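You operate a simulated robot arm through the tools that you are given. There is no shell and no other tool.

You run a simulated robot arm. Do the job below in one go: nothing can be reset, and whatever is moved stays where it is left.

TASK
Scan the tyre's label and send the colour that the screen names.
Fine: dial to that colour, then SEND once; scanner back in its cradle. Set down upright: scanner.

It is judged by the outcome, as a careful person would: the job done as asked, and still so three seconds after it is handed in. It fails if anything else is knocked over, pushed out of place, dropped, spilled or broken.

THE ROBOT
A 6-joint arm with a fingered hand, fixed in place. Base frame: the origin is at the foot of the arm, x ahead of it, y to its left, z up; the work surface is at about z = 0.92. Units: m, degrees, N and s.
With the tool pointing down near the work surface it reaches from about 0.32 to 0.74 m from the base axis. Its first joint turns from -166.0 to 166.0 degrees. Payload 4 kg.
The tool frame sits at the grasp point between the pads (the TCP): z along the fingers, y along the line on which they close. The tips reach 0.026 m beyond it. The gripper opens to 0.148 m. The gripper's body begins 0.073 m behind the TCP. The gripper is a hand of 3 fingers: y runs from the thumb to the fingers, the wrist lies at [0, 0, -0.239] in the tool frame, and closing takes about 1.5 s.
Orientation is told as [roll, pitch, yaw] about the base's x, y, z axes, in that order, counted from this pose: with the fingers straight down and closing along the base's y, the tool's x points along the base's -x, its y along +y and its z along -z.

THE INTERFACE
- The arm moves only by the tool nudge_tool. Its argument "plan" is a list of rows, each an object (a shift or turn left out is 0, a gripper value left out holds the last) with "angular": the turn, a rotation vector about the tool's x, y, z in rad, a list of three; "slide": the shift along the tool's x, y, z in m, a list of three; "claw": the finger opening in m, from 0 to 0.148. In form: [{"angular": [rx, ry, rz], "slide": [tx, ty, tz], "claw": claw}, ...]. A call has 1 to 20 rows; each row shifts and turns the commanded pose from where the row before left it, along the tool's axes as they then stand. Rows are played at 5 a second. More than 0.05 m and 8.6 degrees between two rows, or a gripper value outside its range, and nothing of the call is played. A pose out of reach is approached as far as the arm can. The call stops where the force on the tool passes 40 N (or 10 N more than at its start, if that is more) or the arm is blocked; 0.2 s more then pass. Each finger travels about 0.153 m/s and halts on what it meets, pressing with about 32 N; the grip force reading is that of the motor and also rises with nothing between the fingers. The clock runs only during rows and for 0.2 s after the last one: add rows that do not move to give the fingers time. It gives the time, the measured TCP pose, the force on the tool (base axes), the opening and the grip force at its end, in the units of the frame above (readings bear some noise), with the torque about the TCP (base axes, N m) and any sound that the robot's microphone picked up, and new pictures: "views" is both (left out), scene, wrist or none.
- Cameras (640 x 400 px; columns grow to the right, rows downward): "scene" is fixed at [0.0496, -0.4991, 1.6895]; the picture's right is [0.74, -0.67, 0.00], its down [-0.39, -0.42, -0.82] and it looks along [0.55, 0.60, -0.57] (base axes); focal length 367 px, centre (320, 200). "wrist" rides on the gripper at [0.068, -0.039, -0.09] in the tool frame; the picture's right is [0.50, 0.87, 0.00], its down [-0.66, 0.38, -0.65] and it looks along [-0.57, 0.33, 0.76] (tool axes); focal length 222 px, centre (320, 200). There is no depth. A picture from a camera that has moved, and an enlarged one, comes with that camera's place and axes in the base frame and with its lens.
- lift_body(by): slides the trunk up (or, below 0, down) by that many m; the arm rides with it, the base frame stays. It gives what a move gives, with no picture.
- set_grasp(shape): the hand has 3 fingers and takes this shape, open, in about a second: jaw (thumb against the fingers, like two jaws); tri (thumb and two fingers); tip (a fingertip pinch); poke (one finger out to press); point (the index stretched); flat (the hand flat); cup (the hand cupped); fist (a fist). The gripper value then closes the fingers along that shape, each until it touches; the sizes above hold for jaw. It gives what a move gives, with no picture.
- zoom(camera, box): a new picture of the part [left, top, right, bottom] of that camera's present view, enlarged. No time passes.
- close_job(): hands the job in; it is judged then, once.

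Places have to be worked out from the pictures, the camera data and where the tool is seen. Open the gripper and draw the arm clear of the work before you hand the job in, unless the task says otherwise.

The tools are called after ">>>" by a JSON object that holds its "api" and its "payload". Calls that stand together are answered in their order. nudge_tool: Moves the arm, as the interface text tells. Its arguments: {"type":"object","properties":{"plan":{"type":"array"},"views":{"type":"string","enum":["both","scene","wrist","none"]}},"required":["plan"]} The other tools are called the same way: lift_body (by) slides the trunk up or down; set_grasp (shape) gives the hand a shape; zoom (camera, box) takes an enlarged picture of a part of a camera's view; close_job () hands the job in.

At the start:

```text
time_s: 0.0
eef_pos: [0.3158, 0.2771, 1.3332]
orientation: [0.0, 0.1, 0.0]
contact_force: [-0.7, 1.0, -0.4]
wrist_torque: [0.02, 0.0, -0.01]
grip_width: 0.1479
grasp_force: 0.1
shape: jaw
trunk travel left (down, up): [-0.525, 0.065]
```

scene: 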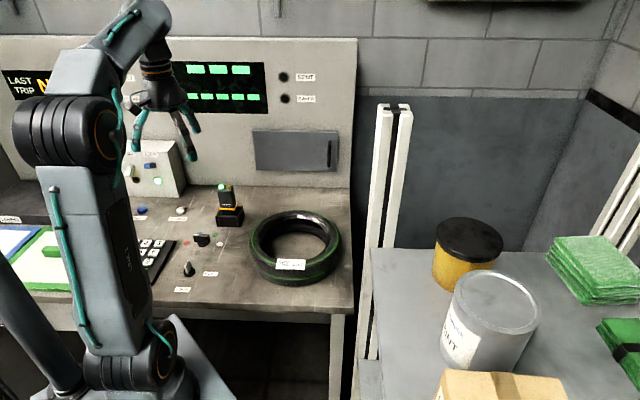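
wrist: 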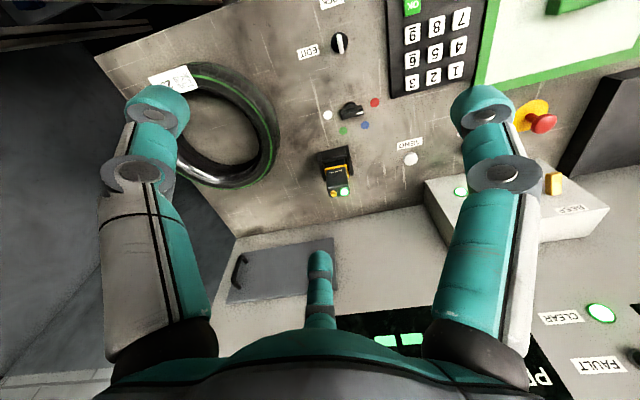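

I start by enlarging the relevant parts of the pictures: the scanner in its cradle, the tyre with its label, and the dial.

>>> {"api": "zoom", "payload": {"camera": "scene", "box": [160, 170, 350, 300]}}

>>> {"api": "zoom", "payload": {"camera": "wrist", "box": [280, 0, 480, 220]}}

>>> {"api": "zoom", "payload": {"camera": "scene", "box": [0, 40, 350, 220]}}

>>> {"api": "zoom", "payload": {"camera": "wrist", "box": [120, 40, 300, 200]}}

```text
3.08 times, centred on (255, 235) of scene
camera zoom: at [0.0496, -0.4991, 1.6895], right [0.74, -0.67, 0.0], down [-0.39, -0.42, -0.82], along [0.55, 0.6, -0.57], focal length 1129 px, centre (520, 92)
```

zoom: 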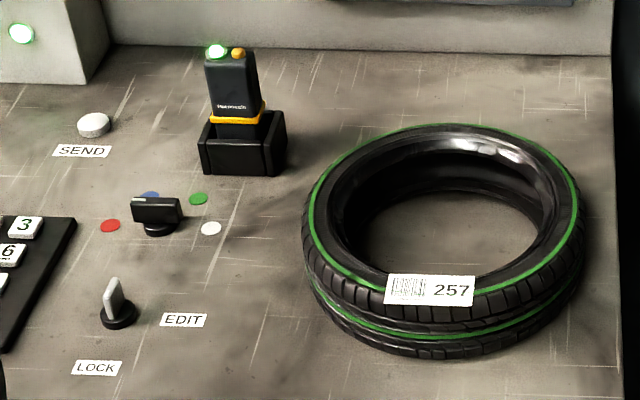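

```text
1.82 times, centred on (380, 110) of wrist
camera zoom: at [0.2484, 0.238, 1.4214], right [-0.5, 0.87, 0.0], down [0.66, 0.38, 0.65], along [0.57, 0.33, -0.76], focal length 404 px, centre (211, 364)
```

zoom: 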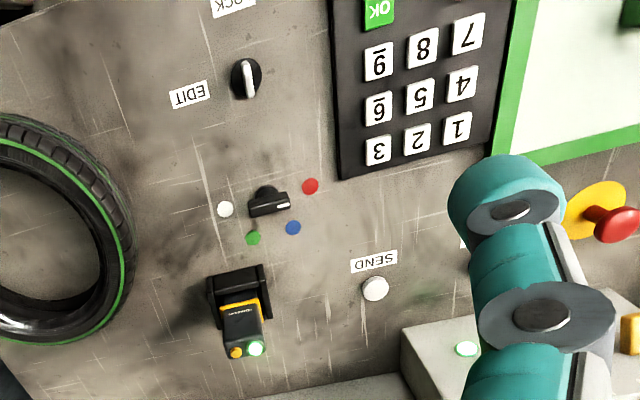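

```text
1.83 times, centred on (175, 130) of scene
camera zoom: at [0.0496, -0.4991, 1.6895], right [0.74, -0.67, 0.0], down [-0.39, -0.42, -0.82], along [0.55, 0.6, -0.57], focal length 671 px, centre (585, 328)
```

zoom: 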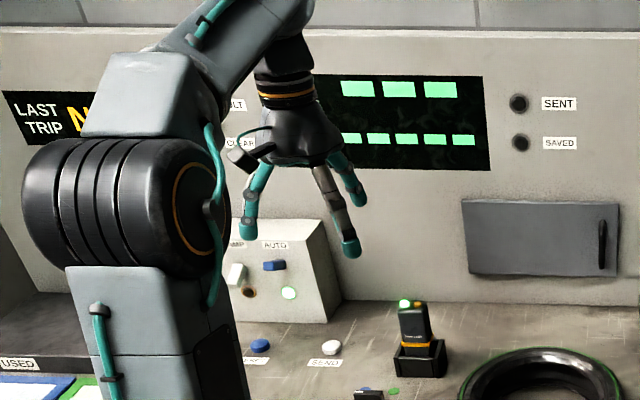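

```text
2.50 times, centred on (210, 120) of wrist
camera zoom: at [0.2484, 0.238, 1.4214], right [-0.5, 0.87, 0.0], down [0.66, 0.38, 0.65], along [0.57, 0.33, -0.76], focal length 555 px, centre (595, 400)
```

zoom: 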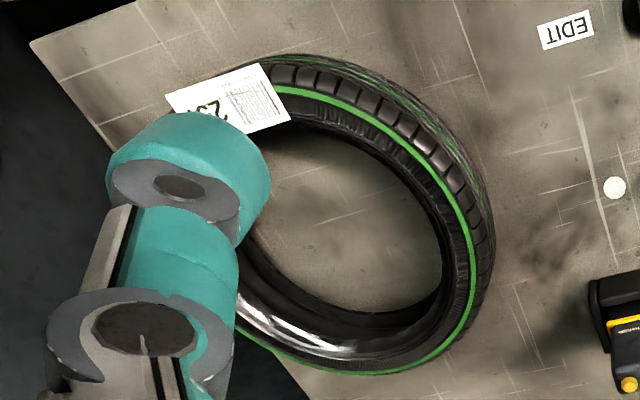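

>>> {"api": "zoom", "payload": {"camera": "scene", "box": [200, 170, 264, 240]}}

>>> {"api": "zoom", "payload": {"camera": "wrist", "box": [300, 80, 400, 210]}}

>>> {"api": "zoom", "payload": {"camera": "scene", "box": [160, 220, 230, 300]}}

>>> {"api": "zoom", "payload": {"camera": "scene", "box": [260, 240, 330, 290]}}

```text
5.71 times, centred on (232, 205) of scene
camera zoom: at [0.0496, -0.4991, 1.6895], right [0.74, -0.67, 0.0], down [-0.39, -0.42, -0.82], along [0.55, 0.6, -0.57], focal length 2096 px, centre (823, 171)
```

zoom: 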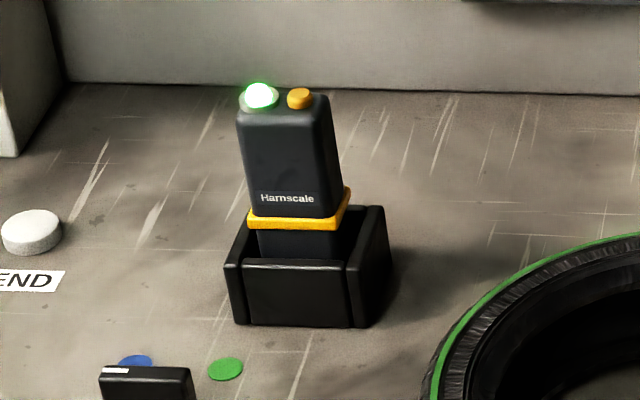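

```text
3.08 times, centred on (350, 145) of wrist
camera zoom: at [0.2484, 0.238, 1.4214], right [-0.5, 0.87, 0.0], down [0.66, 0.38, 0.65], along [0.57, 0.33, -0.76], focal length 684 px, centre (228, 369)
```

zoom: 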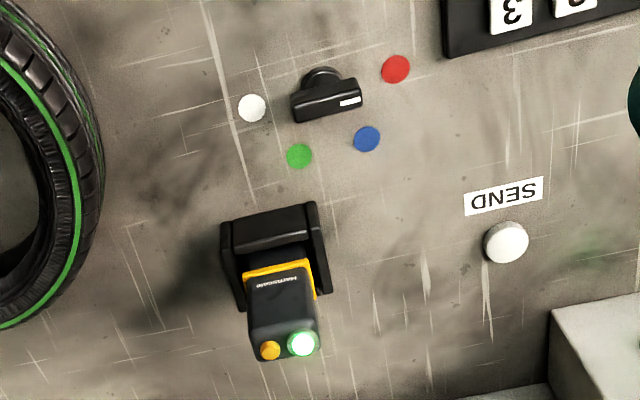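

```text
5.00 times, centred on (195, 260) of scene
camera zoom: at [0.0496, -0.4991, 1.6895], right [0.74, -0.67, 0.0], down [-0.39, -0.42, -0.82], along [0.55, 0.6, -0.57], focal length 1834 px, centre (945, -100)
```

zoom: 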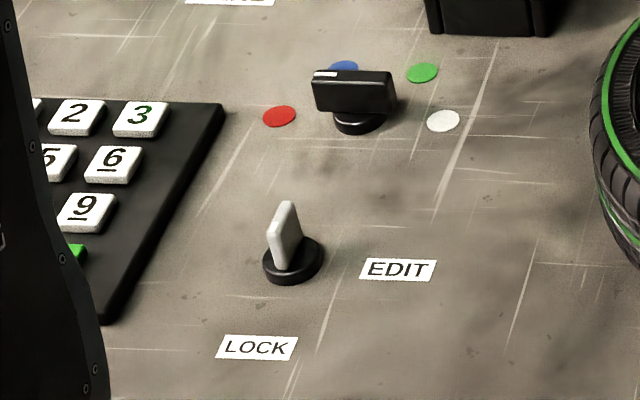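

```text
8.00 times, centred on (295, 265) of scene
camera zoom: at [0.0496, -0.4991, 1.6895], right [0.74, -0.67, 0.0], down [-0.39, -0.42, -0.82], along [0.55, 0.6, -0.57], focal length 2935 px, centre (520, -320)
```

zoom: 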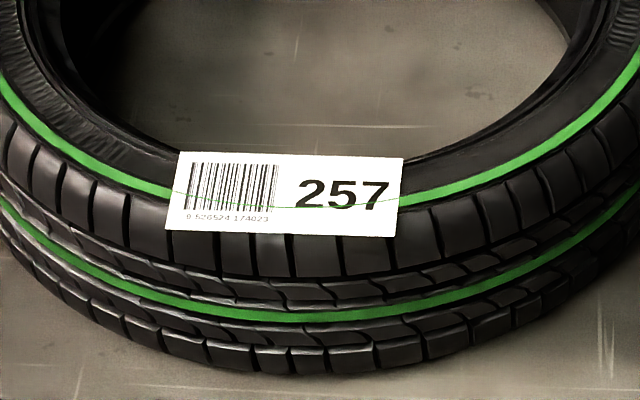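

The label lies flat on the tyre's top, the scanner stands in its cradle around (0.48, 0.41), top near z≈1.06. First I close the fingers partly in free air to learn how the hand closes.

>>> {"api": "nudge_tool", "payload": {"plan": [{"claw": 0.05}, {}, {}, {}, {}, {}]}}

```text
time_s: 1.4
eef_pos: [0.3164, 0.2778, 1.3314]
orientation: [0.0, 0.0, 0.0]
contact_force: [0.1, -0.2, -0.8]
wrist_torque: [0.0, -0.02, 0.0]
grip_width: 0.0503
grasp_force: 0.1
shape: jaw
trunk travel left (down, up): [-0.525, 0.065]
camera wrist: at [0.2484, 0.238, 1.4214], right [-0.5, 0.87, 0.0], down [0.66, 0.38, 0.65], along [0.57, 0.33, -0.76], focal length 222 px, centre (320, 200)
```

scene: 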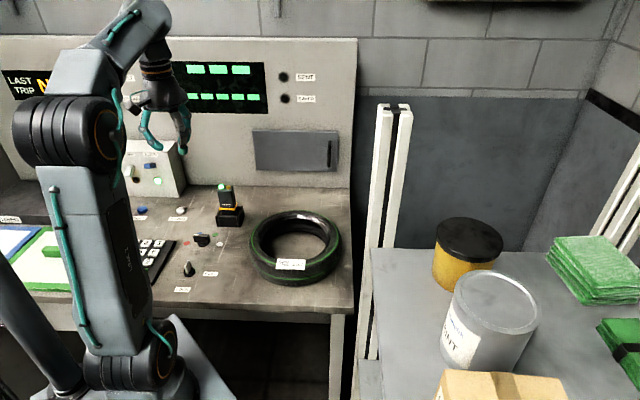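
wrist: 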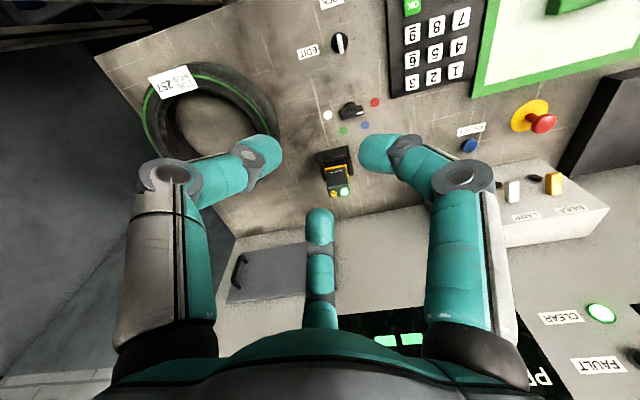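

The three fingers seem to converge radially at 120°. I check whether other shapes differ, still in free air.

>>> {"api": "set_grasp", "payload": {"shape": "tip"}}

>>> {"api": "nudge_tool", "payload": {"plan": [{"claw": 0.05}, {}, {}, {}, {}, {}], "views": "wrist"}}

>>> {"api": "set_grasp", "payload": {"shape": "poke"}}

>>> {"api": "nudge_tool", "payload": {"plan": [{}], "views": "wrist"}}

>>> {"api": "set_grasp", "payload": {"shape": "jaw"}}

>>> {"api": "nudge_tool", "payload": {"plan": [{"claw": 0.03}, {}, {}, {}, {}, {}], "views": "wrist"}}

```text
time_s: 2.3
eef_pos: [0.3159, 0.2773, 1.3323]
orientation: [0.0, 0.0, 0.1]
contact_force: [0.4, -1.5, 0.3]
wrist_torque: [-0.02, 0.02, 0.02]
grip_width: 0.1479
grasp_force: 0.0
shape: tip
trunk travel left (down, up): [-0.525, 0.065]
```

```text
time_s: 3.7
eef_pos: [0.3173, 0.2766, 1.3326]
orientation: [0.0, 0.0, 0.0]
contact_force: [0.1, 0.3, -0.1]
wrist_torque: [-0.02, 0.02, 0.05]
grip_width: 0.0501
grasp_force: 0.0
shape: tip
trunk travel left (down, up): [-0.525, 0.065]
camera wrist: at [0.2484, 0.238, 1.4214], right [-0.5, 0.87, 0.0], down [0.66, 0.38, 0.65], along [0.57, 0.33, -0.76], focal length 222 px, centre (320, 200)
```

wrist: 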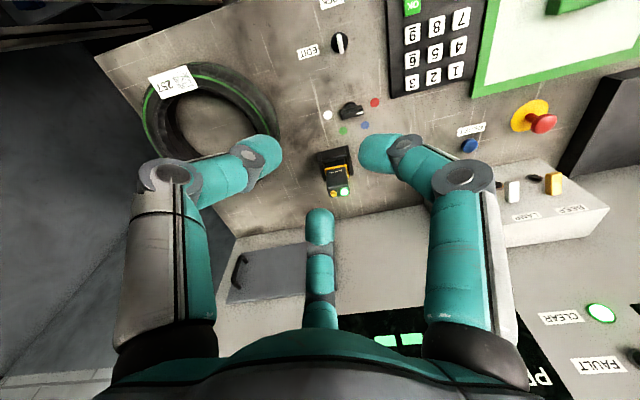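

```text
time_s: 4.6
eef_pos: [0.3163, 0.2768, 1.3327]
orientation: [0.0, 0.0, 0.0]
contact_force: [1.4, 0.0, -0.1]
wrist_torque: [0.0, -0.03, 0.0]
grip_width: 0.0002
grasp_force: 0.0
shape: poke
trunk travel left (down, up): [-0.525, 0.065]
```

```text
time_s: 5.0
eef_pos: [0.3163, 0.2775, 1.3315]
orientation: [0.0, -0.1, 0.1]
contact_force: [-0.5, 0.1, -0.3]
wrist_torque: [0.01, 0.0, -0.02]
grip_width: 0.0
grasp_force: 0.1
shape: poke
trunk travel left (down, up): [-0.525, 0.065]
camera wrist: at [0.2484, 0.238, 1.4214], right [-0.5, 0.87, 0.0], down [0.66, 0.38, 0.65], along [0.57, 0.33, -0.76], focal length 222 px, centre (320, 200)
```

wrist: 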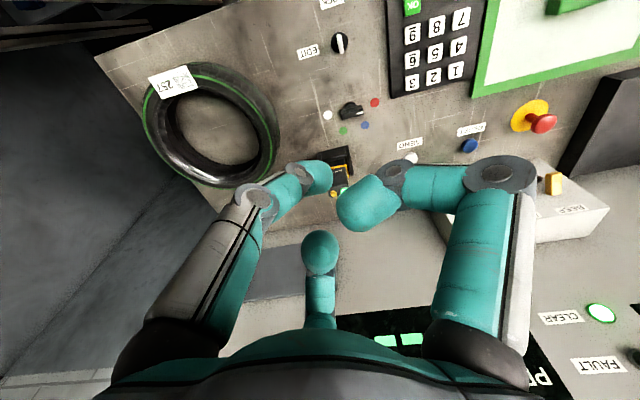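

```text
time_s: 5.9
eef_pos: [0.3157, 0.2772, 1.3326]
orientation: [0.0, 0.0, 0.0]
contact_force: [0.0, 0.3, 0.0]
wrist_torque: [0.02, 0.01, -0.02]
grip_width: 0.1477
grasp_force: 0.1
shape: jaw
trunk travel left (down, up): [-0.525, 0.065]
```

```text
time_s: 7.3
eef_pos: [0.3162, 0.2789, 1.3323]
orientation: [0.0, -0.1, 0.0]
contact_force: [-0.7, -0.3, -0.1]
wrist_torque: [0.01, 0.0, 0.02]
grip_width: 0.0302
grasp_force: 0.0
shape: jaw
trunk travel left (down, up): [-0.525, 0.065]
camera wrist: at [0.2484, 0.238, 1.4214], right [-0.5, 0.87, 0.0], down [0.66, 0.38, 0.65], along [0.57, 0.33, -0.76], focal length 222 px, centre (320, 200)
```

wrist: 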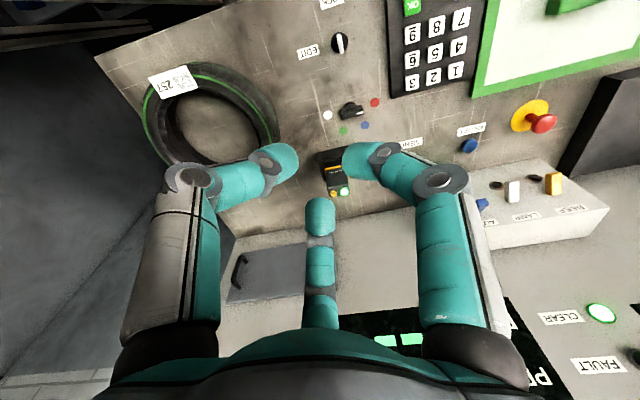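

All grasp shapes close radially. Now I move above the scanner (about (0.485, 0.42)), turning the tool to −45° so it lines up with the bench, and look closer.

>>> {"api": "nudge_tool", "payload": {"plan": [{"slide": [-0.034, 0.028, 0.01], "claw": 0.148}, {"slide": [-0.034, 0.028, 0.01]}, {"slide": [-0.034, 0.028, 0.01]}, {"slide": [-0.034, 0.028, 0.01]}, {"slide": [-0.034, 0.028, 0.01]}, {"angular": [0, 0, 0.131]}, {"angular": [0, 0, 0.131]}, {"angular": [0, 0, 0.131]}, {"angular": [0, 0, 0.131]}, {"angular": [0, 0, 0.131]}, {"angular": [0, 0, 0.131]}, {}]}}

```text
time_s: 9.9
eef_pos: [0.4632, 0.3998, 1.2806]
orientation: [0.1, 0.0, -45.2]
contact_force: [0.2, -0.8, -0.8]
wrist_torque: [-0.02, -0.01, 0.0]
grip_width: 0.1479
grasp_force: 0.1
shape: jaw
out of reach, approached as far as the arm can: row 5
trunk travel left (down, up): [-0.525, 0.065]
camera wrist: at [0.3871, 0.4188, 1.3687], right [0.26, 0.97, 0.0], down [0.73, -0.2, 0.65], along [0.63, -0.17, -0.76], focal length 222 px, centre (320, 200)
```

scene: 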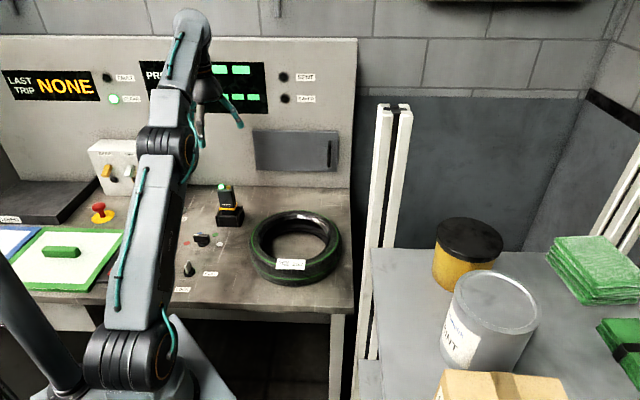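
wrist: 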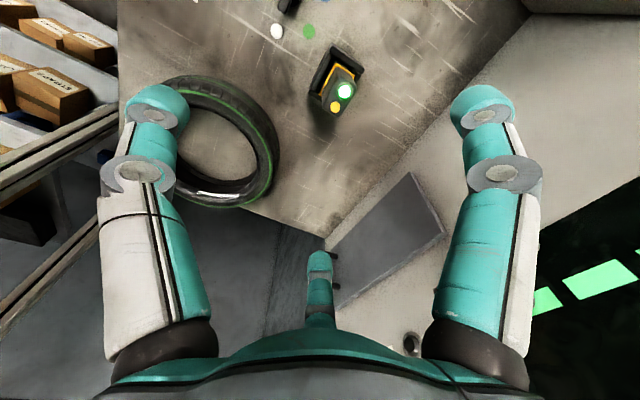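

>>> {"api": "zoom", "payload": {"camera": "scene", "box": [0, 40, 330, 240]}}

>>> {"api": "zoom", "payload": {"camera": "wrist", "box": [260, 0, 420, 130]}}

```text
1.94 times, centred on (165, 140) of scene
camera zoom: at [0.0496, -0.4991, 1.6895], right [0.74, -0.67, 0.0], down [-0.39, -0.42, -0.82], along [0.55, 0.6, -0.57], focal length 711 px, centre (621, 316)
```

zoom: 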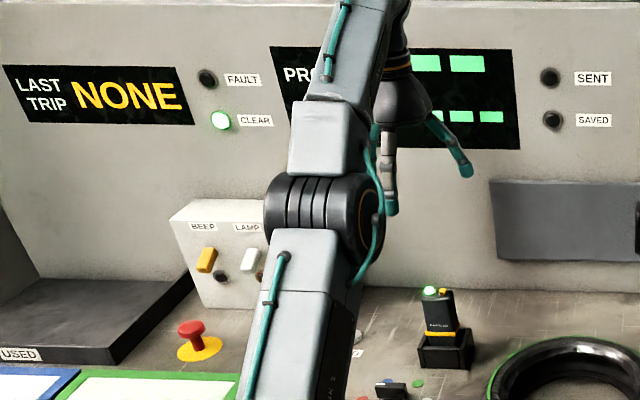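

```text
3.08 times, centred on (340, 65) of wrist
camera zoom: at [0.3871, 0.4188, 1.3687], right [0.26, 0.97, 0.0], down [0.73, -0.2, 0.65], along [0.63, -0.17, -0.76], focal length 684 px, centre (258, 615)
```

zoom: 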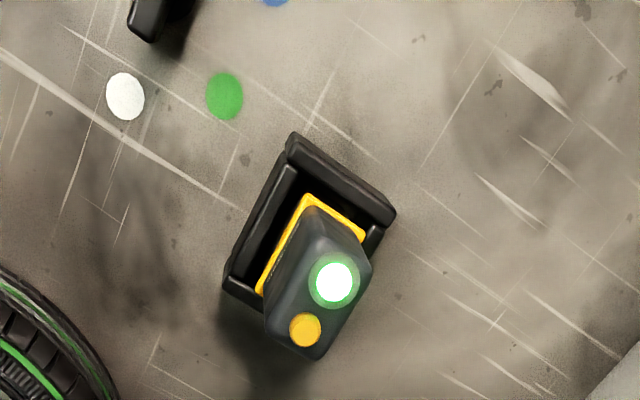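

The screen shows "LAST TRIP NONE" and a program panel; nothing names a colour yet. The scanner's centre is about (0.483, 0.421), body 0.047 (along the wall) × 0.032, top z≈1.05. I descend with open fingers to z≈1.13 and check.

>>> {"api": "nudge_tool", "payload": {"plan": [{"slide": [0, 0, 0.04]}, {"slide": [0, 0, 0.04]}, {"slide": [0, 0, 0.04]}, {"slide": [0, 0, 0.03]}, {}, {}]}}

```text
time_s: 11.3
eef_pos: [0.4648, 0.3966, 1.1292]
orientation: [-0.1, 0.0, -45.0]
contact_force: [0.3, 0.4, -0.3]
wrist_torque: [0.01, 0.0, 0.0]
grip_width: 0.1478
grasp_force: 0.0
shape: jaw
trunk travel left (down, up): [-0.525, 0.065]
camera wrist: at [0.3884, 0.4162, 1.2183], right [0.26, 0.97, 0.0], down [0.73, -0.2, 0.65], along [0.63, -0.17, -0.76], focal length 222 px, centre (320, 200)
```

scene: 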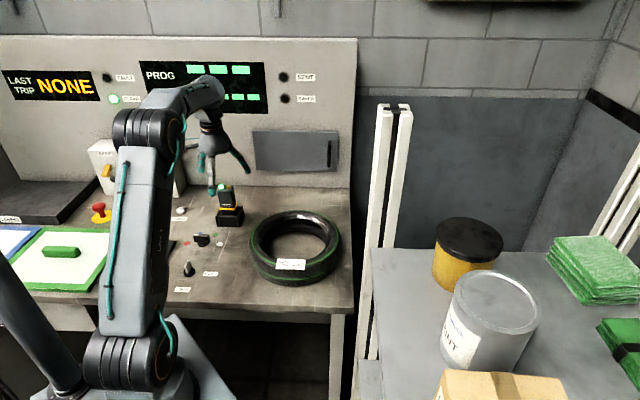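
wrist: 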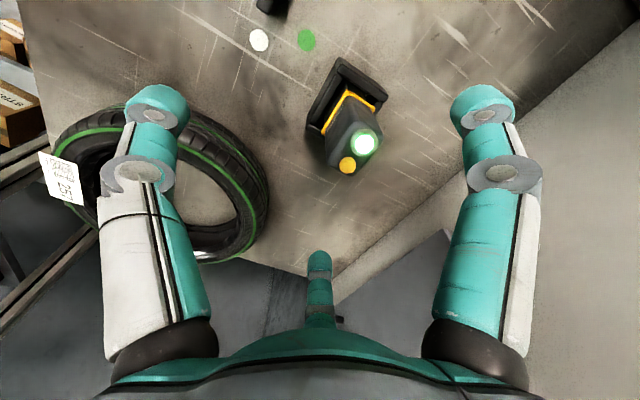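

>>> {"api": "zoom", "payload": {"camera": "wrist", "box": [280, 40, 420, 190]}}

>>> {"api": "zoom", "payload": {"camera": "scene", "box": [200, 150, 264, 240]}}

```text
2.67 times, centred on (350, 115) of wrist
camera zoom: at [0.3884, 0.4162, 1.2183], right [0.26, 0.97, 0.0], down [0.73, -0.2, 0.65], along [0.63, -0.17, -0.76], focal length 592 px, centre (240, 427)
```

zoom: 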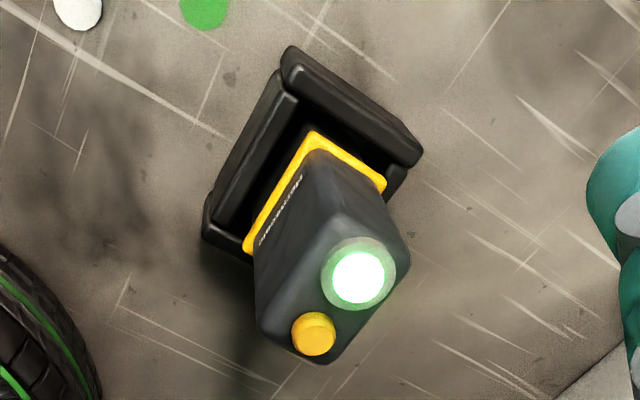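

```text
4.44 times, centred on (232, 195) of scene
camera zoom: at [0.0496, -0.4991, 1.6895], right [0.74, -0.67, 0.0], down [-0.39, -0.42, -0.82], along [0.55, 0.6, -0.57], focal length 1630 px, centre (711, 222)
```

zoom: 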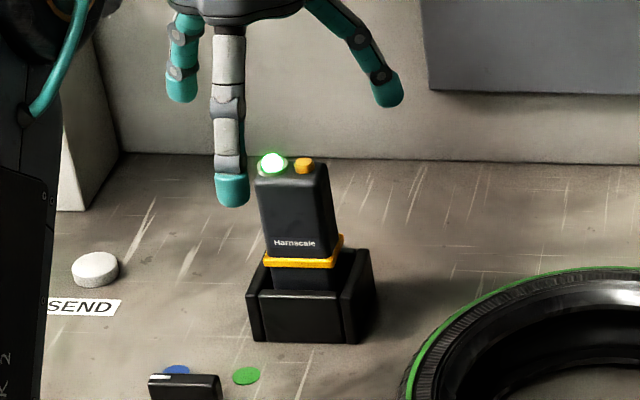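

The thumb is at the front; I shift (0.005, 0.029) in the tool frame to centre over the scanner at about (0.482, 0.4205) and descend to a TCP height of about 1.012, fingers open.

>>> {"api": "nudge_tool", "payload": {"plan": [{"slide": [0.0025, 0.0146, 0]}, {"slide": [0.0022, 0.0145, 0]}, {}, {"slide": [0, 0, 0.03]}, {"slide": [0, 0, 0.03]}, {"slide": [0, 0, 0.02]}, {}, {}]}}

```text
time_s: 13.1
eef_pos: [0.4811, 0.4228, 1.0498]
orientation: [0.0, 0.0, -45.0]
contact_force: [-0.5, 0.5, 0.6]
wrist_torque: [0.04, 0.02, -0.01]
grip_width: 0.148
grasp_force: 0.0
shape: jaw
trunk travel left (down, up): [-0.525, 0.065]
camera wrist: at [0.406, 0.4425, 1.1386], right [0.26, 0.97, 0.0], down [0.73, -0.2, 0.65], along [0.63, -0.17, -0.76], focal length 222 px, centre (320, 200)
```

scene: 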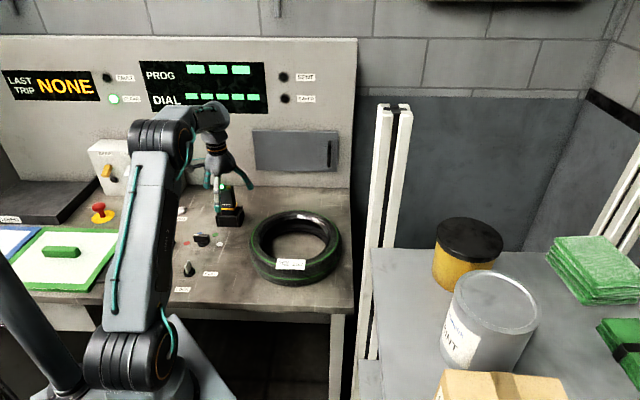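
wrist: 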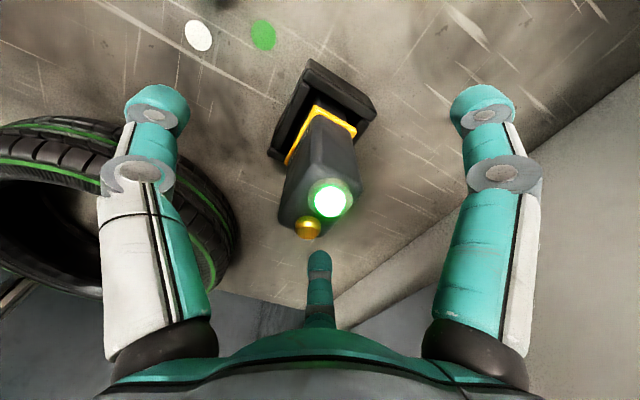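

The midpoint of LED and orange button now sits exactly on the tool axis, so I go straight down 0.038 and close gently on the body.

>>> {"api": "nudge_tool", "payload": {"plan": [{"slide": [0, 0, 0.02]}, {"slide": [0, 0, 0.018]}, {}, {}]}}

```text
time_s: 14.1
eef_pos: [0.4818, 0.4234, 1.0106]
orientation: [0.0, 0.0, -45.0]
contact_force: [0.9, 0.7, 0.8]
wrist_torque: [0.02, 0.01, -0.01]
grip_width: 0.1477
grasp_force: 0.1
shape: jaw
trunk travel left (down, up): [-0.525, 0.065]
camera wrist: at [0.406, 0.443, 1.0994], right [0.26, 0.97, 0.0], down [0.73, -0.2, 0.65], along [0.63, -0.17, -0.76], focal length 222 px, centre (320, 200)
```

scene: 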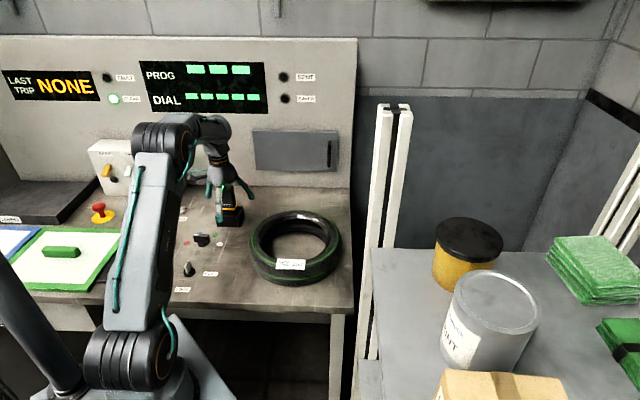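
wrist: 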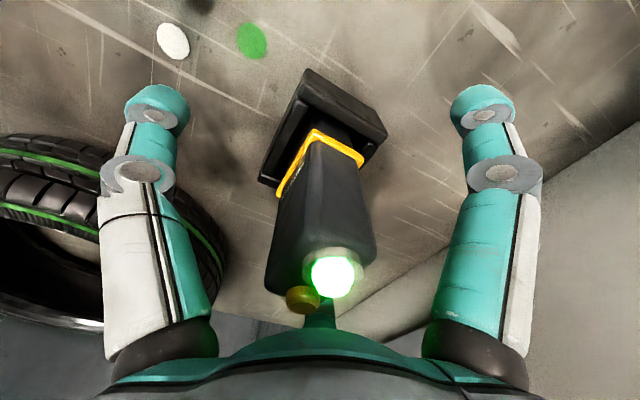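

>>> {"api": "nudge_tool", "payload": {"plan": [{"claw": 0.1}, {"claw": 0.08}, {"claw": 0.065}, {}, {}]}}

>>> {"api": "zoom", "payload": {"camera": "scene", "box": [190, 160, 264, 240]}}

```text
time_s: 15.3
eef_pos: [0.4809, 0.4241, 1.0105]
orientation: [-0.1, 0.0, -45.0]
contact_force: [0.1, 0.0, 0.1]
wrist_torque: [0.0, -0.02, 0.01]
grip_width: 0.0655
grasp_force: 0.1
shape: jaw
trunk travel left (down, up): [-0.525, 0.065]
camera wrist: at [0.4061, 0.443, 1.0995], right [0.26, 0.97, 0.0], down [0.73, -0.2, 0.65], along [0.63, -0.17, -0.76], focal length 222 px, centre (320, 200)
```

scene: 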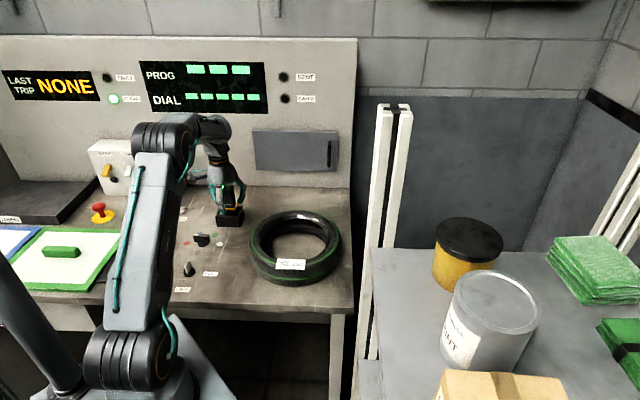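
wrist: 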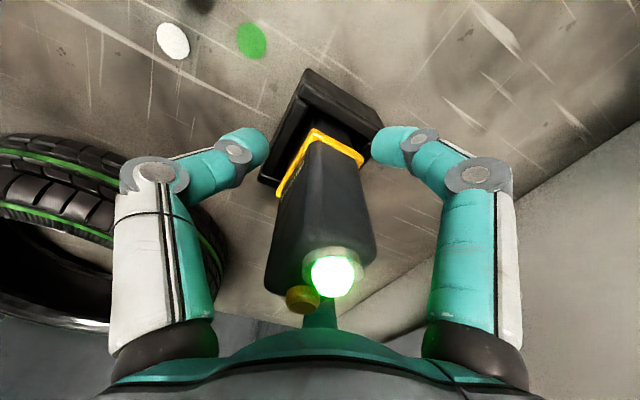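

```text
5.00 times, centred on (227, 200) of scene
camera zoom: at [0.0496, -0.4991, 1.6895], right [0.74, -0.67, 0.0], down [-0.39, -0.42, -0.82], along [0.55, 0.6, -0.57], focal length 1834 px, centre (785, 200)
```

zoom: 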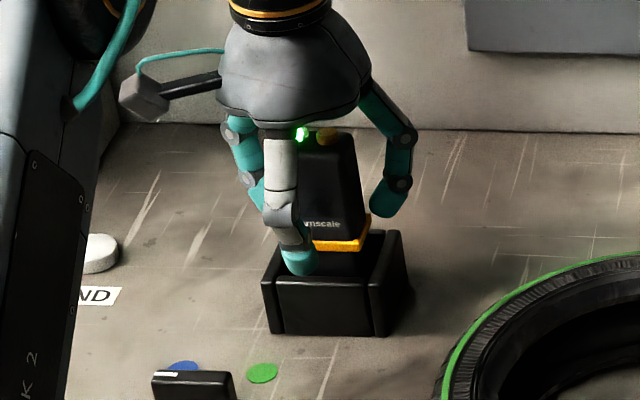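

Fingers surround the body evenly with tips just above the yellow collar. I raise 5 mm and close fully.

>>> {"api": "nudge_tool", "payload": {"plan": [{"slide": [0, 0, -0.005]}, {"claw": 0.05}, {"claw": 0.04}, {"claw": 0.03}, {"claw": 0.02}, {"claw": 0.01}, {"claw": 0.0}, {}, {}, {}]}}

>>> {"api": "zoom", "payload": {"camera": "scene", "box": [190, 160, 264, 240]}}

```text
time_s: 17.5
eef_pos: [0.4818, 0.4242, 1.0153]
orientation: [0.0, 0.0, -45.0]
contact_force: [1.3, 2.5, -1.5]
wrist_torque: [-0.02, 0.05, 0.16]
grip_width: 0.0336
grasp_force: 32.2
shape: jaw
trunk travel left (down, up): [-0.525, 0.065]
camera wrist: at [0.4053, 0.4439, 1.1046], right [0.26, 0.97, 0.0], down [0.73, -0.2, 0.65], along [0.63, -0.17, -0.76], focal length 222 px, centre (320, 200)
```

scene: 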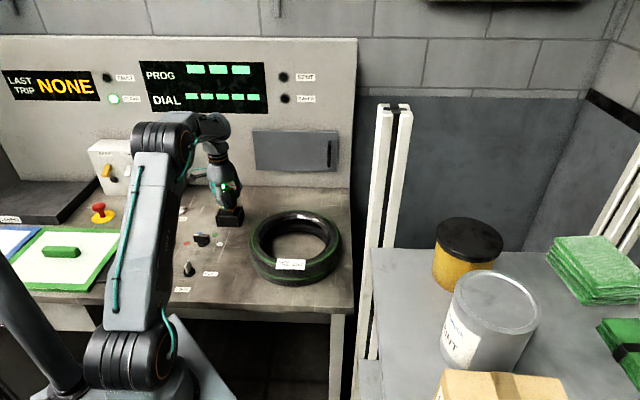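
wrist: 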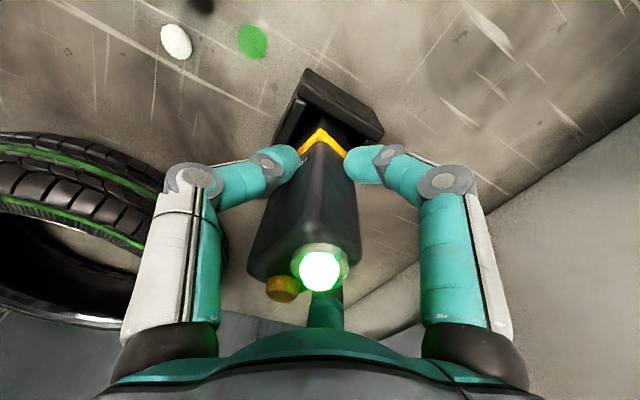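

```text
5.00 times, centred on (227, 200) of scene
camera zoom: at [0.0496, -0.4991, 1.6895], right [0.74, -0.67, 0.0], down [-0.39, -0.42, -0.82], along [0.55, 0.6, -0.57], focal length 1834 px, centre (785, 200)
```

zoom: 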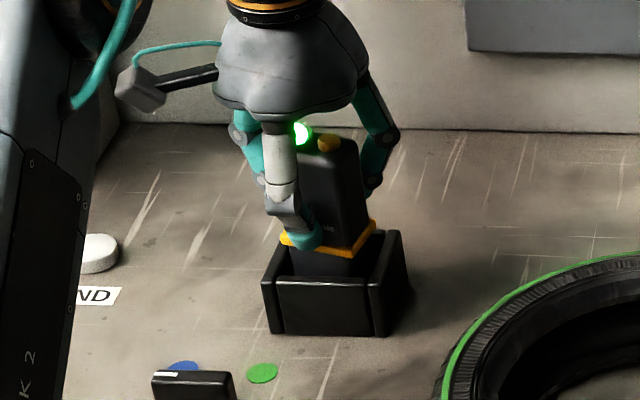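

The grip holds at 0.0336 m with 32 N, scanner only very slightly shifted. I lift slowly straight up.

>>> {"api": "nudge_tool", "payload": {"plan": [{"slide": [0, 0, -0.01]}, {"slide": [0, 0, -0.01]}, {"slide": [0, 0, -0.02]}, {"slide": [0, 0, -0.02]}, {"slide": [0, 0, -0.02]}, {"slide": [0, 0, -0.02]}, {}, {}]}}

>>> {"api": "zoom", "payload": {"camera": "scene", "box": [190, 130, 274, 240]}}

```text
time_s: 19.3
eef_pos: [0.4822, 0.4244, 1.1158]
orientation: [0.0, 0.1, -45.1]
contact_force: [0.9, -0.6, -2.7]
wrist_torque: [0.02, 0.01, 0.0]
grip_width: 0.0323
grasp_force: 32.1
shape: jaw
trunk travel left (down, up): [-0.525, 0.065]
camera wrist: at [0.4065, 0.4442, 1.2049], right [0.26, 0.97, 0.0], down [0.73, -0.2, 0.65], along [0.63, -0.17, -0.76], focal length 222 px, centre (320, 200)
```

scene: 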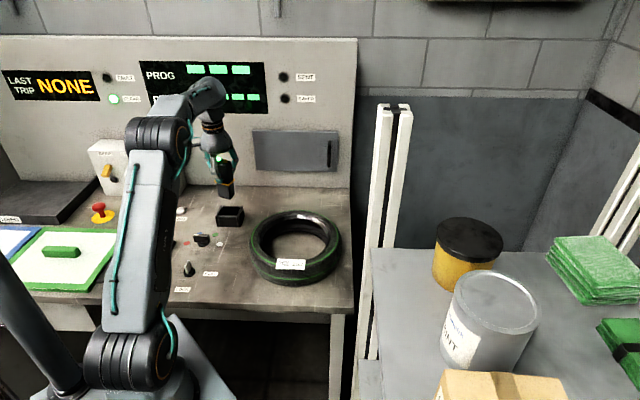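
wrist: 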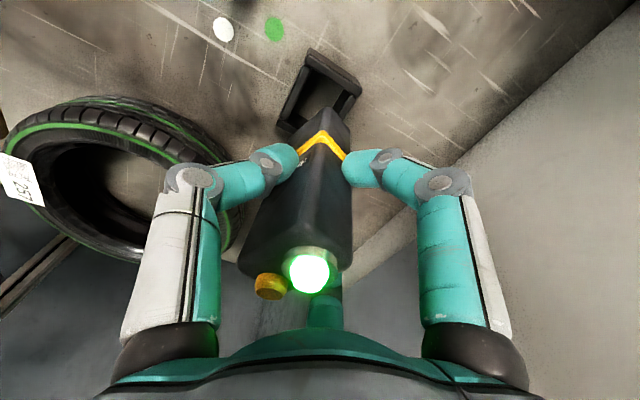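

```text
3.64 times, centred on (232, 185) of scene
camera zoom: at [0.0496, -0.4991, 1.6895], right [0.74, -0.67, 0.0], down [-0.39, -0.42, -0.82], along [0.55, 0.6, -0.57], focal length 1334 px, centre (640, 254)
```

zoom: 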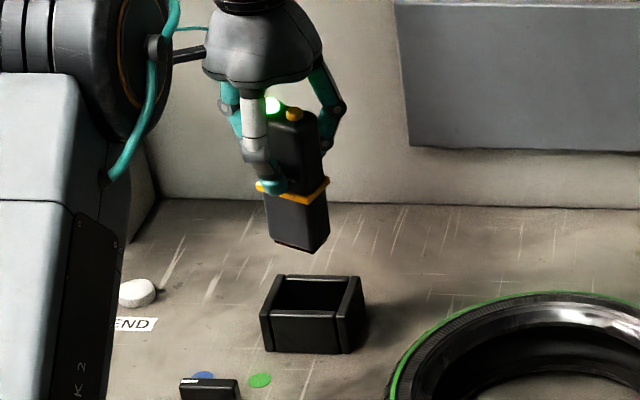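

The scanner is out, held slightly tilted. The label is at about (0.4625, 0.066, z 0.993), flat; I rise and carry the scanner over it with the nose about 8–9 cm above.

>>> {"api": "nudge_tool", "payload": {"plan": [{"slide": [0, 0, -0.03]}, {"slide": [0, 0, -0.03]}, {"slide": [-0.0232, -0.0267, 0]}, {"slide": [-0.0232, -0.0267, 0]}, {"slide": [-0.0232, -0.0267, 0]}, {"slide": [-0.0232, -0.0267, 0]}, {"slide": [-0.0232, -0.0267, 0]}, {"slide": [-0.0232, -0.0267, 0]}, {"slide": [-0.0232, -0.0267, 0]}, {"slide": [-0.0232, -0.0267, 0]}, {"slide": [-0.0232, -0.0267, 0]}, {"slide": [-0.0232, -0.0267, 0]}, {}, {}]}}

>>> {"api": "zoom", "payload": {"camera": "scene", "box": [200, 150, 360, 290]}}

```text
time_s: 22.3
eef_pos: [0.454, 0.0691, 1.1736]
orientation: [0.1, 0.0, -45.0]
contact_force: [-0.2, -0.5, -2.2]
wrist_torque: [0.04, -0.02, -0.01]
grip_width: 0.0318
grasp_force: 32.0
shape: jaw
trunk travel left (down, up): [-0.525, 0.065]
camera wrist: at [0.3785, 0.0891, 1.2642], right [0.26, 0.97, 0.0], down [0.73, -0.2, 0.65], along [0.63, -0.17, -0.76], focal length 222 px, centre (320, 200)
```

scene: 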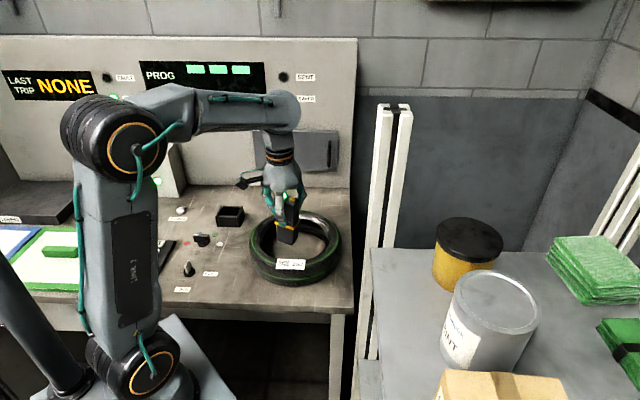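
wrist: 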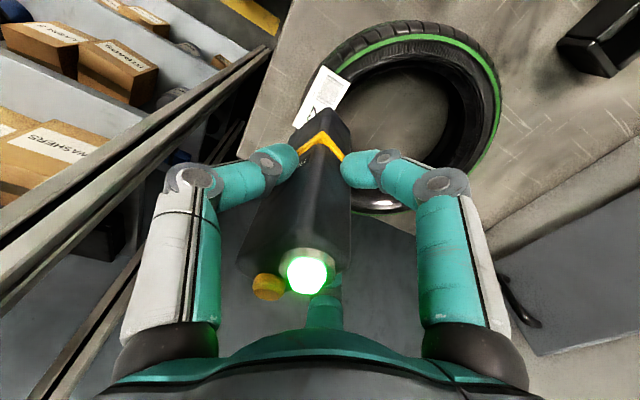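

```text
2.86 times, centred on (280, 220) of scene
camera zoom: at [0.0496, -0.4991, 1.6895], right [0.74, -0.67, 0.0], down [-0.39, -0.42, -0.82], along [0.55, 0.6, -0.57], focal length 1048 px, centre (434, 143)
```

zoom: 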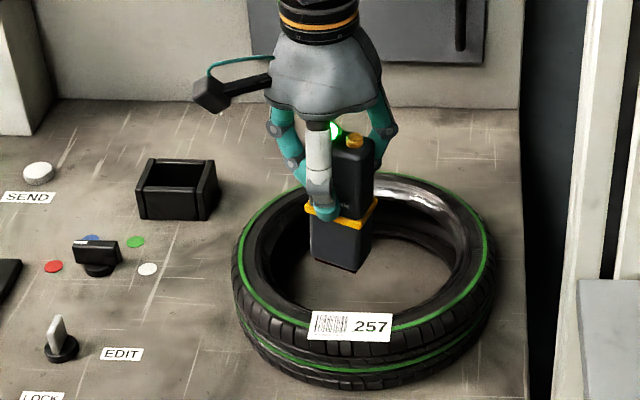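

>>> {"api": "zoom", "payload": {"camera": "wrist", "box": [220, 40, 420, 320]}}

>>> {"api": "zoom", "payload": {"camera": "scene", "box": [255, 180, 325, 280]}}

>>> {"api": "zoom", "payload": {"camera": "scene", "box": [0, 40, 330, 200]}}

```text
1.43 times, centred on (320, 180) of wrist
camera zoom: at [0.3785, 0.0891, 1.2642], right [0.26, 0.97, 0.0], down [0.73, -0.2, 0.65], along [0.63, -0.17, -0.76], focal length 317 px, centre (320, 229)
```

zoom: 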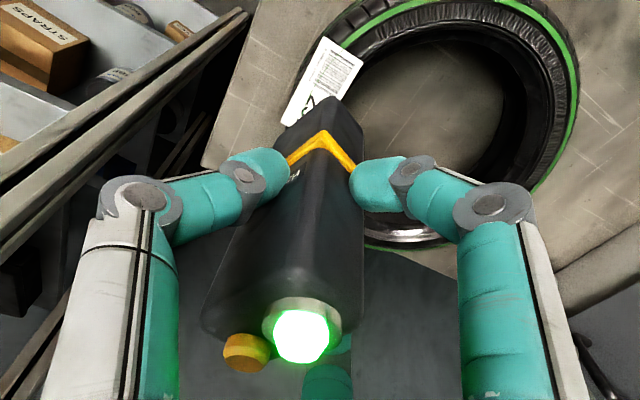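

```text
4.00 times, centred on (290, 230) of scene
camera zoom: at [0.0496, -0.4991, 1.6895], right [0.74, -0.67, 0.0], down [-0.39, -0.42, -0.82], along [0.55, 0.6, -0.57], focal length 1467 px, centre (440, 80)
```

zoom: 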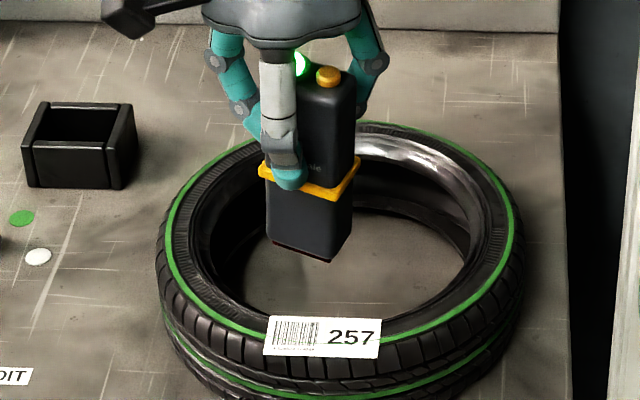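

```text
1.94 times, centred on (165, 120) of scene
camera zoom: at [0.0496, -0.4991, 1.6895], right [0.74, -0.67, 0.0], down [-0.39, -0.42, -0.82], along [0.55, 0.6, -0.57], focal length 711 px, centre (621, 355)
```

zoom: 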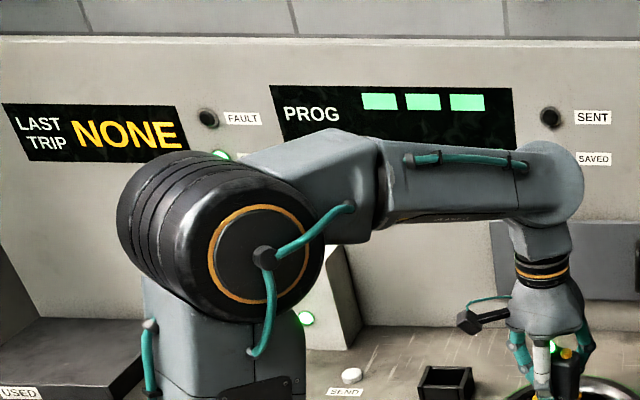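

The screen hasn't changed. The scanner's nose has a reddish window at its bottom and leans about 5° (bottom toward +y); I correct the tilt and lower to bring the nose to about 5 cm above the label.

>>> {"api": "nudge_tool", "payload": {"plan": [{"angular": [0.0617, -0.0617, 0]}, {"slide": [0, 0, 0.02]}, {"slide": [0, 0, 0.02]}, {}, {}, {}]}}

>>> {"api": "zoom", "payload": {"camera": "scene", "box": [255, 180, 325, 280]}}

>>> {"api": "zoom", "payload": {"camera": "wrist", "box": [220, 40, 420, 320]}}

```text
time_s: 23.7
eef_pos: [0.4525, 0.0667, 1.1368]
orientation: [-3.5, -3.6, -45.0]
contact_force: [0.6, -1.1, -2.4]
wrist_torque: [-0.01, 0.03, 0.01]
grip_width: 0.032
grasp_force: 31.4
shape: jaw
trunk travel left (down, up): [-0.525, 0.065]
camera wrist: at [0.3784, 0.0948, 1.2236], right [0.26, 0.96, -0.08], down [0.73, -0.14, 0.67], along [0.63, -0.23, -0.74], focal length 222 px, centre (320, 200)
```

scene: 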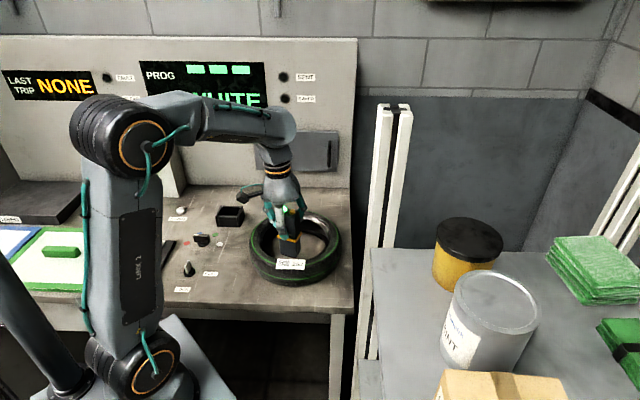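
wrist: 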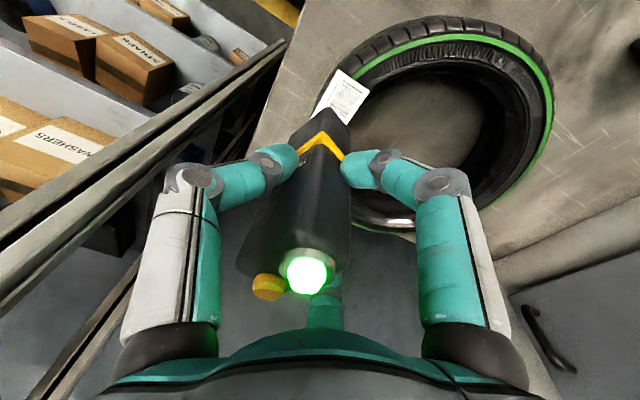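

```text
4.00 times, centred on (290, 230) of scene
camera zoom: at [0.0496, -0.4991, 1.6895], right [0.74, -0.67, 0.0], down [-0.39, -0.42, -0.82], along [0.55, 0.6, -0.57], focal length 1467 px, centre (440, 80)
```

zoom: 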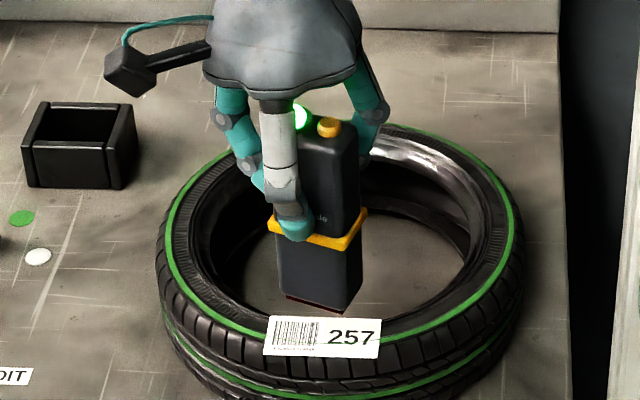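

```text
1.43 times, centred on (320, 180) of wrist
camera zoom: at [0.3784, 0.0948, 1.2236], right [0.26, 0.96, -0.08], down [0.73, -0.14, 0.67], along [0.63, -0.23, -0.74], focal length 317 px, centre (320, 229)
```

zoom: 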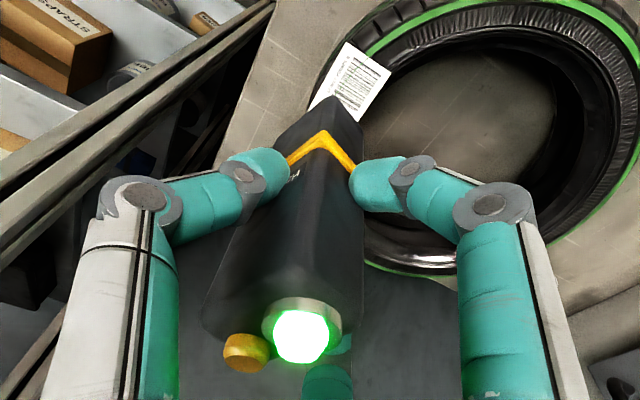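

The screen's lower line now shows a word ("WHITE"?). I zoom in on the screen to read it.

>>> {"api": "zoom", "payload": {"camera": "scene", "box": [130, 50, 330, 130]}}

```text
3.20 times, centred on (230, 90) of scene
camera zoom: at [0.0496, -0.4991, 1.6895], right [0.74, -0.67, 0.0], down [-0.39, -0.42, -0.82], along [0.55, 0.6, -0.57], focal length 1174 px, centre (608, 552)
```

zoom: 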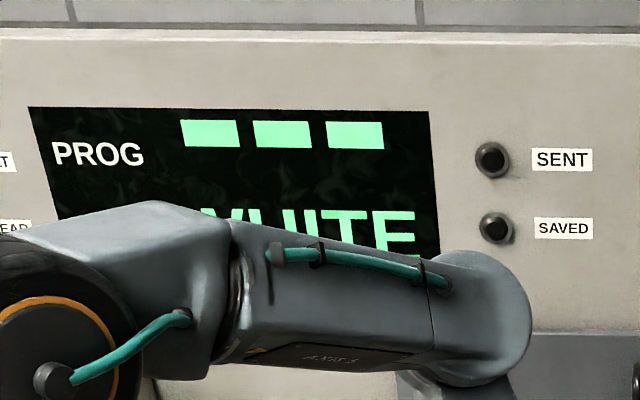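

The screen reads WHITE (I'll confirm once the arm is out of the way). I now lift, carry the scanner back to above its cradle, and turn it +19° about the vertical to undo the slip in the grip.

>>> {"api": "nudge_tool", "payload": {"plan": [{"slide": [-0.0025, -0.0025, -0.0398]}, {"slide": [0.0231, 0.0272, -0.0031]}, {"slide": [0.0231, 0.0272, -0.0031]}, {"slide": [0.0231, 0.0272, -0.0031]}, {"slide": [0.0231, 0.0272, -0.0031]}, {"slide": [0.0231, 0.0272, -0.0031]}, {"slide": [0.0231, 0.0272, -0.0031]}, {"slide": [0.0231, 0.0272, -0.0031]}, {"slide": [0.0231, 0.0272, -0.0031]}, {"slide": [0.0231, 0.0272, -0.0031]}, {"slide": [0.0231, 0.0272, -0.0031]}, {"angular": [-0.0068, -0.0068, -0.11]}, {"angular": [-0.0068, -0.0068, -0.11]}, {"angular": [-0.0068, -0.0068, -0.11]}, {}, {}]}}

>>> {"api": "zoom", "payload": {"camera": "scene", "box": [190, 120, 274, 240]}}

>>> {"api": "zoom", "payload": {"camera": "scene", "box": [0, 40, 330, 200]}}

>>> {"api": "zoom", "payload": {"camera": "wrist", "box": [220, 0, 420, 320]}}

```text
time_s: 27.1
eef_pos: [0.4829, 0.4237, 1.1766]
orientation: [-3.5, -3.6, -25.9]
contact_force: [-0.6, 0.2, -2.6]
wrist_torque: [0.02, 0.04, -0.07]
grip_width: 0.0316
grasp_force: 31.9
shape: jaw
trunk travel left (down, up): [-0.525, 0.065]
camera wrist: at [0.4043, 0.426, 1.2633], right [-0.07, 0.99, -0.08], down [0.74, 0.11, 0.67], along [0.67, -0.02, -0.74], focal length 222 px, centre (320, 200)
```

scene: 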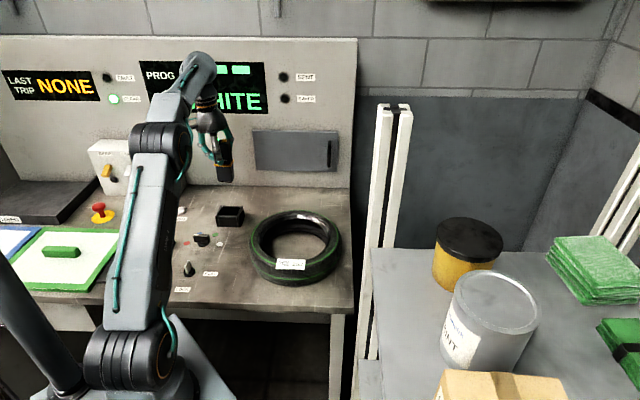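
wrist: 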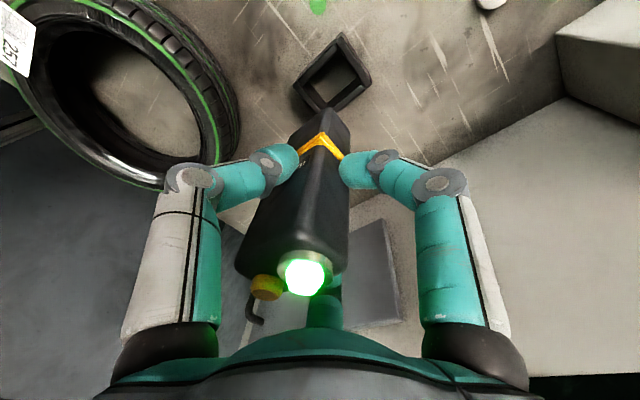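

```text
3.33 times, centred on (232, 180) of scene
camera zoom: at [0.0496, -0.4991, 1.6895], right [0.74, -0.67, 0.0], down [-0.39, -0.42, -0.82], along [0.55, 0.6, -0.57], focal length 1223 px, centre (613, 267)
```

zoom: 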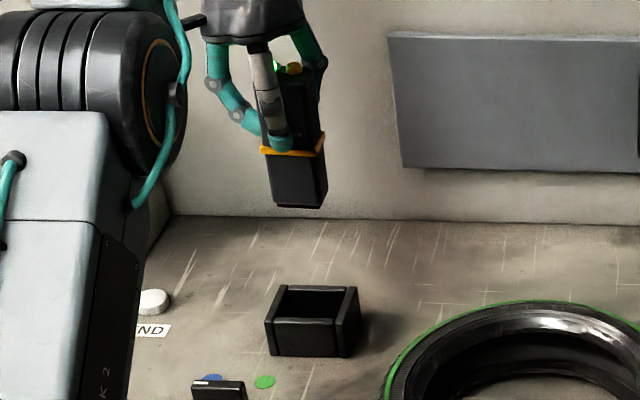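

```text
1.94 times, centred on (165, 120) of scene
camera zoom: at [0.0496, -0.4991, 1.6895], right [0.74, -0.67, 0.0], down [-0.39, -0.42, -0.82], along [0.55, 0.6, -0.57], focal length 711 px, centre (621, 355)
```

zoom: 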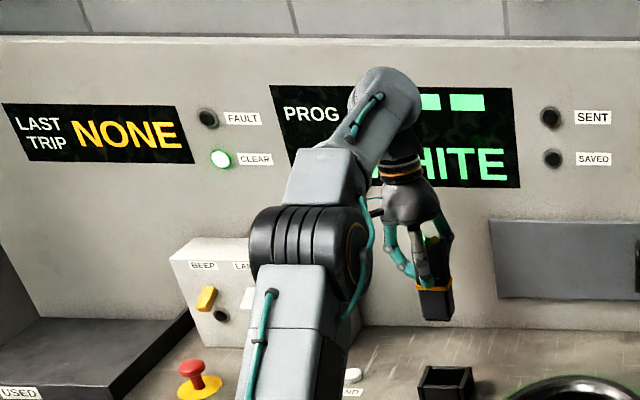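

```text
1.25 times, centred on (320, 160) of wrist
camera zoom: at [0.4043, 0.426, 1.2633], right [-0.07, 0.99, -0.08], down [0.74, 0.11, 0.67], along [0.67, -0.02, -0.74], focal length 278 px, centre (320, 250)
```

zoom: 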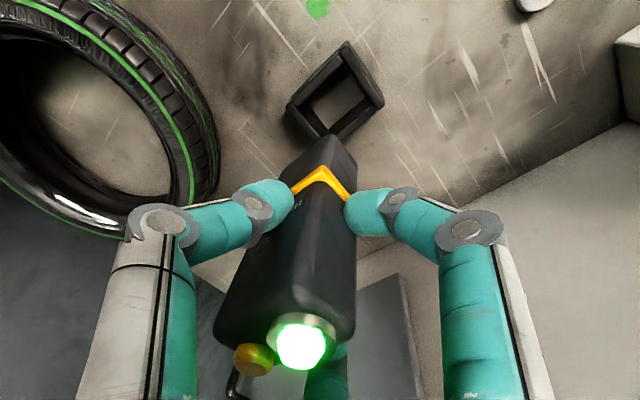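

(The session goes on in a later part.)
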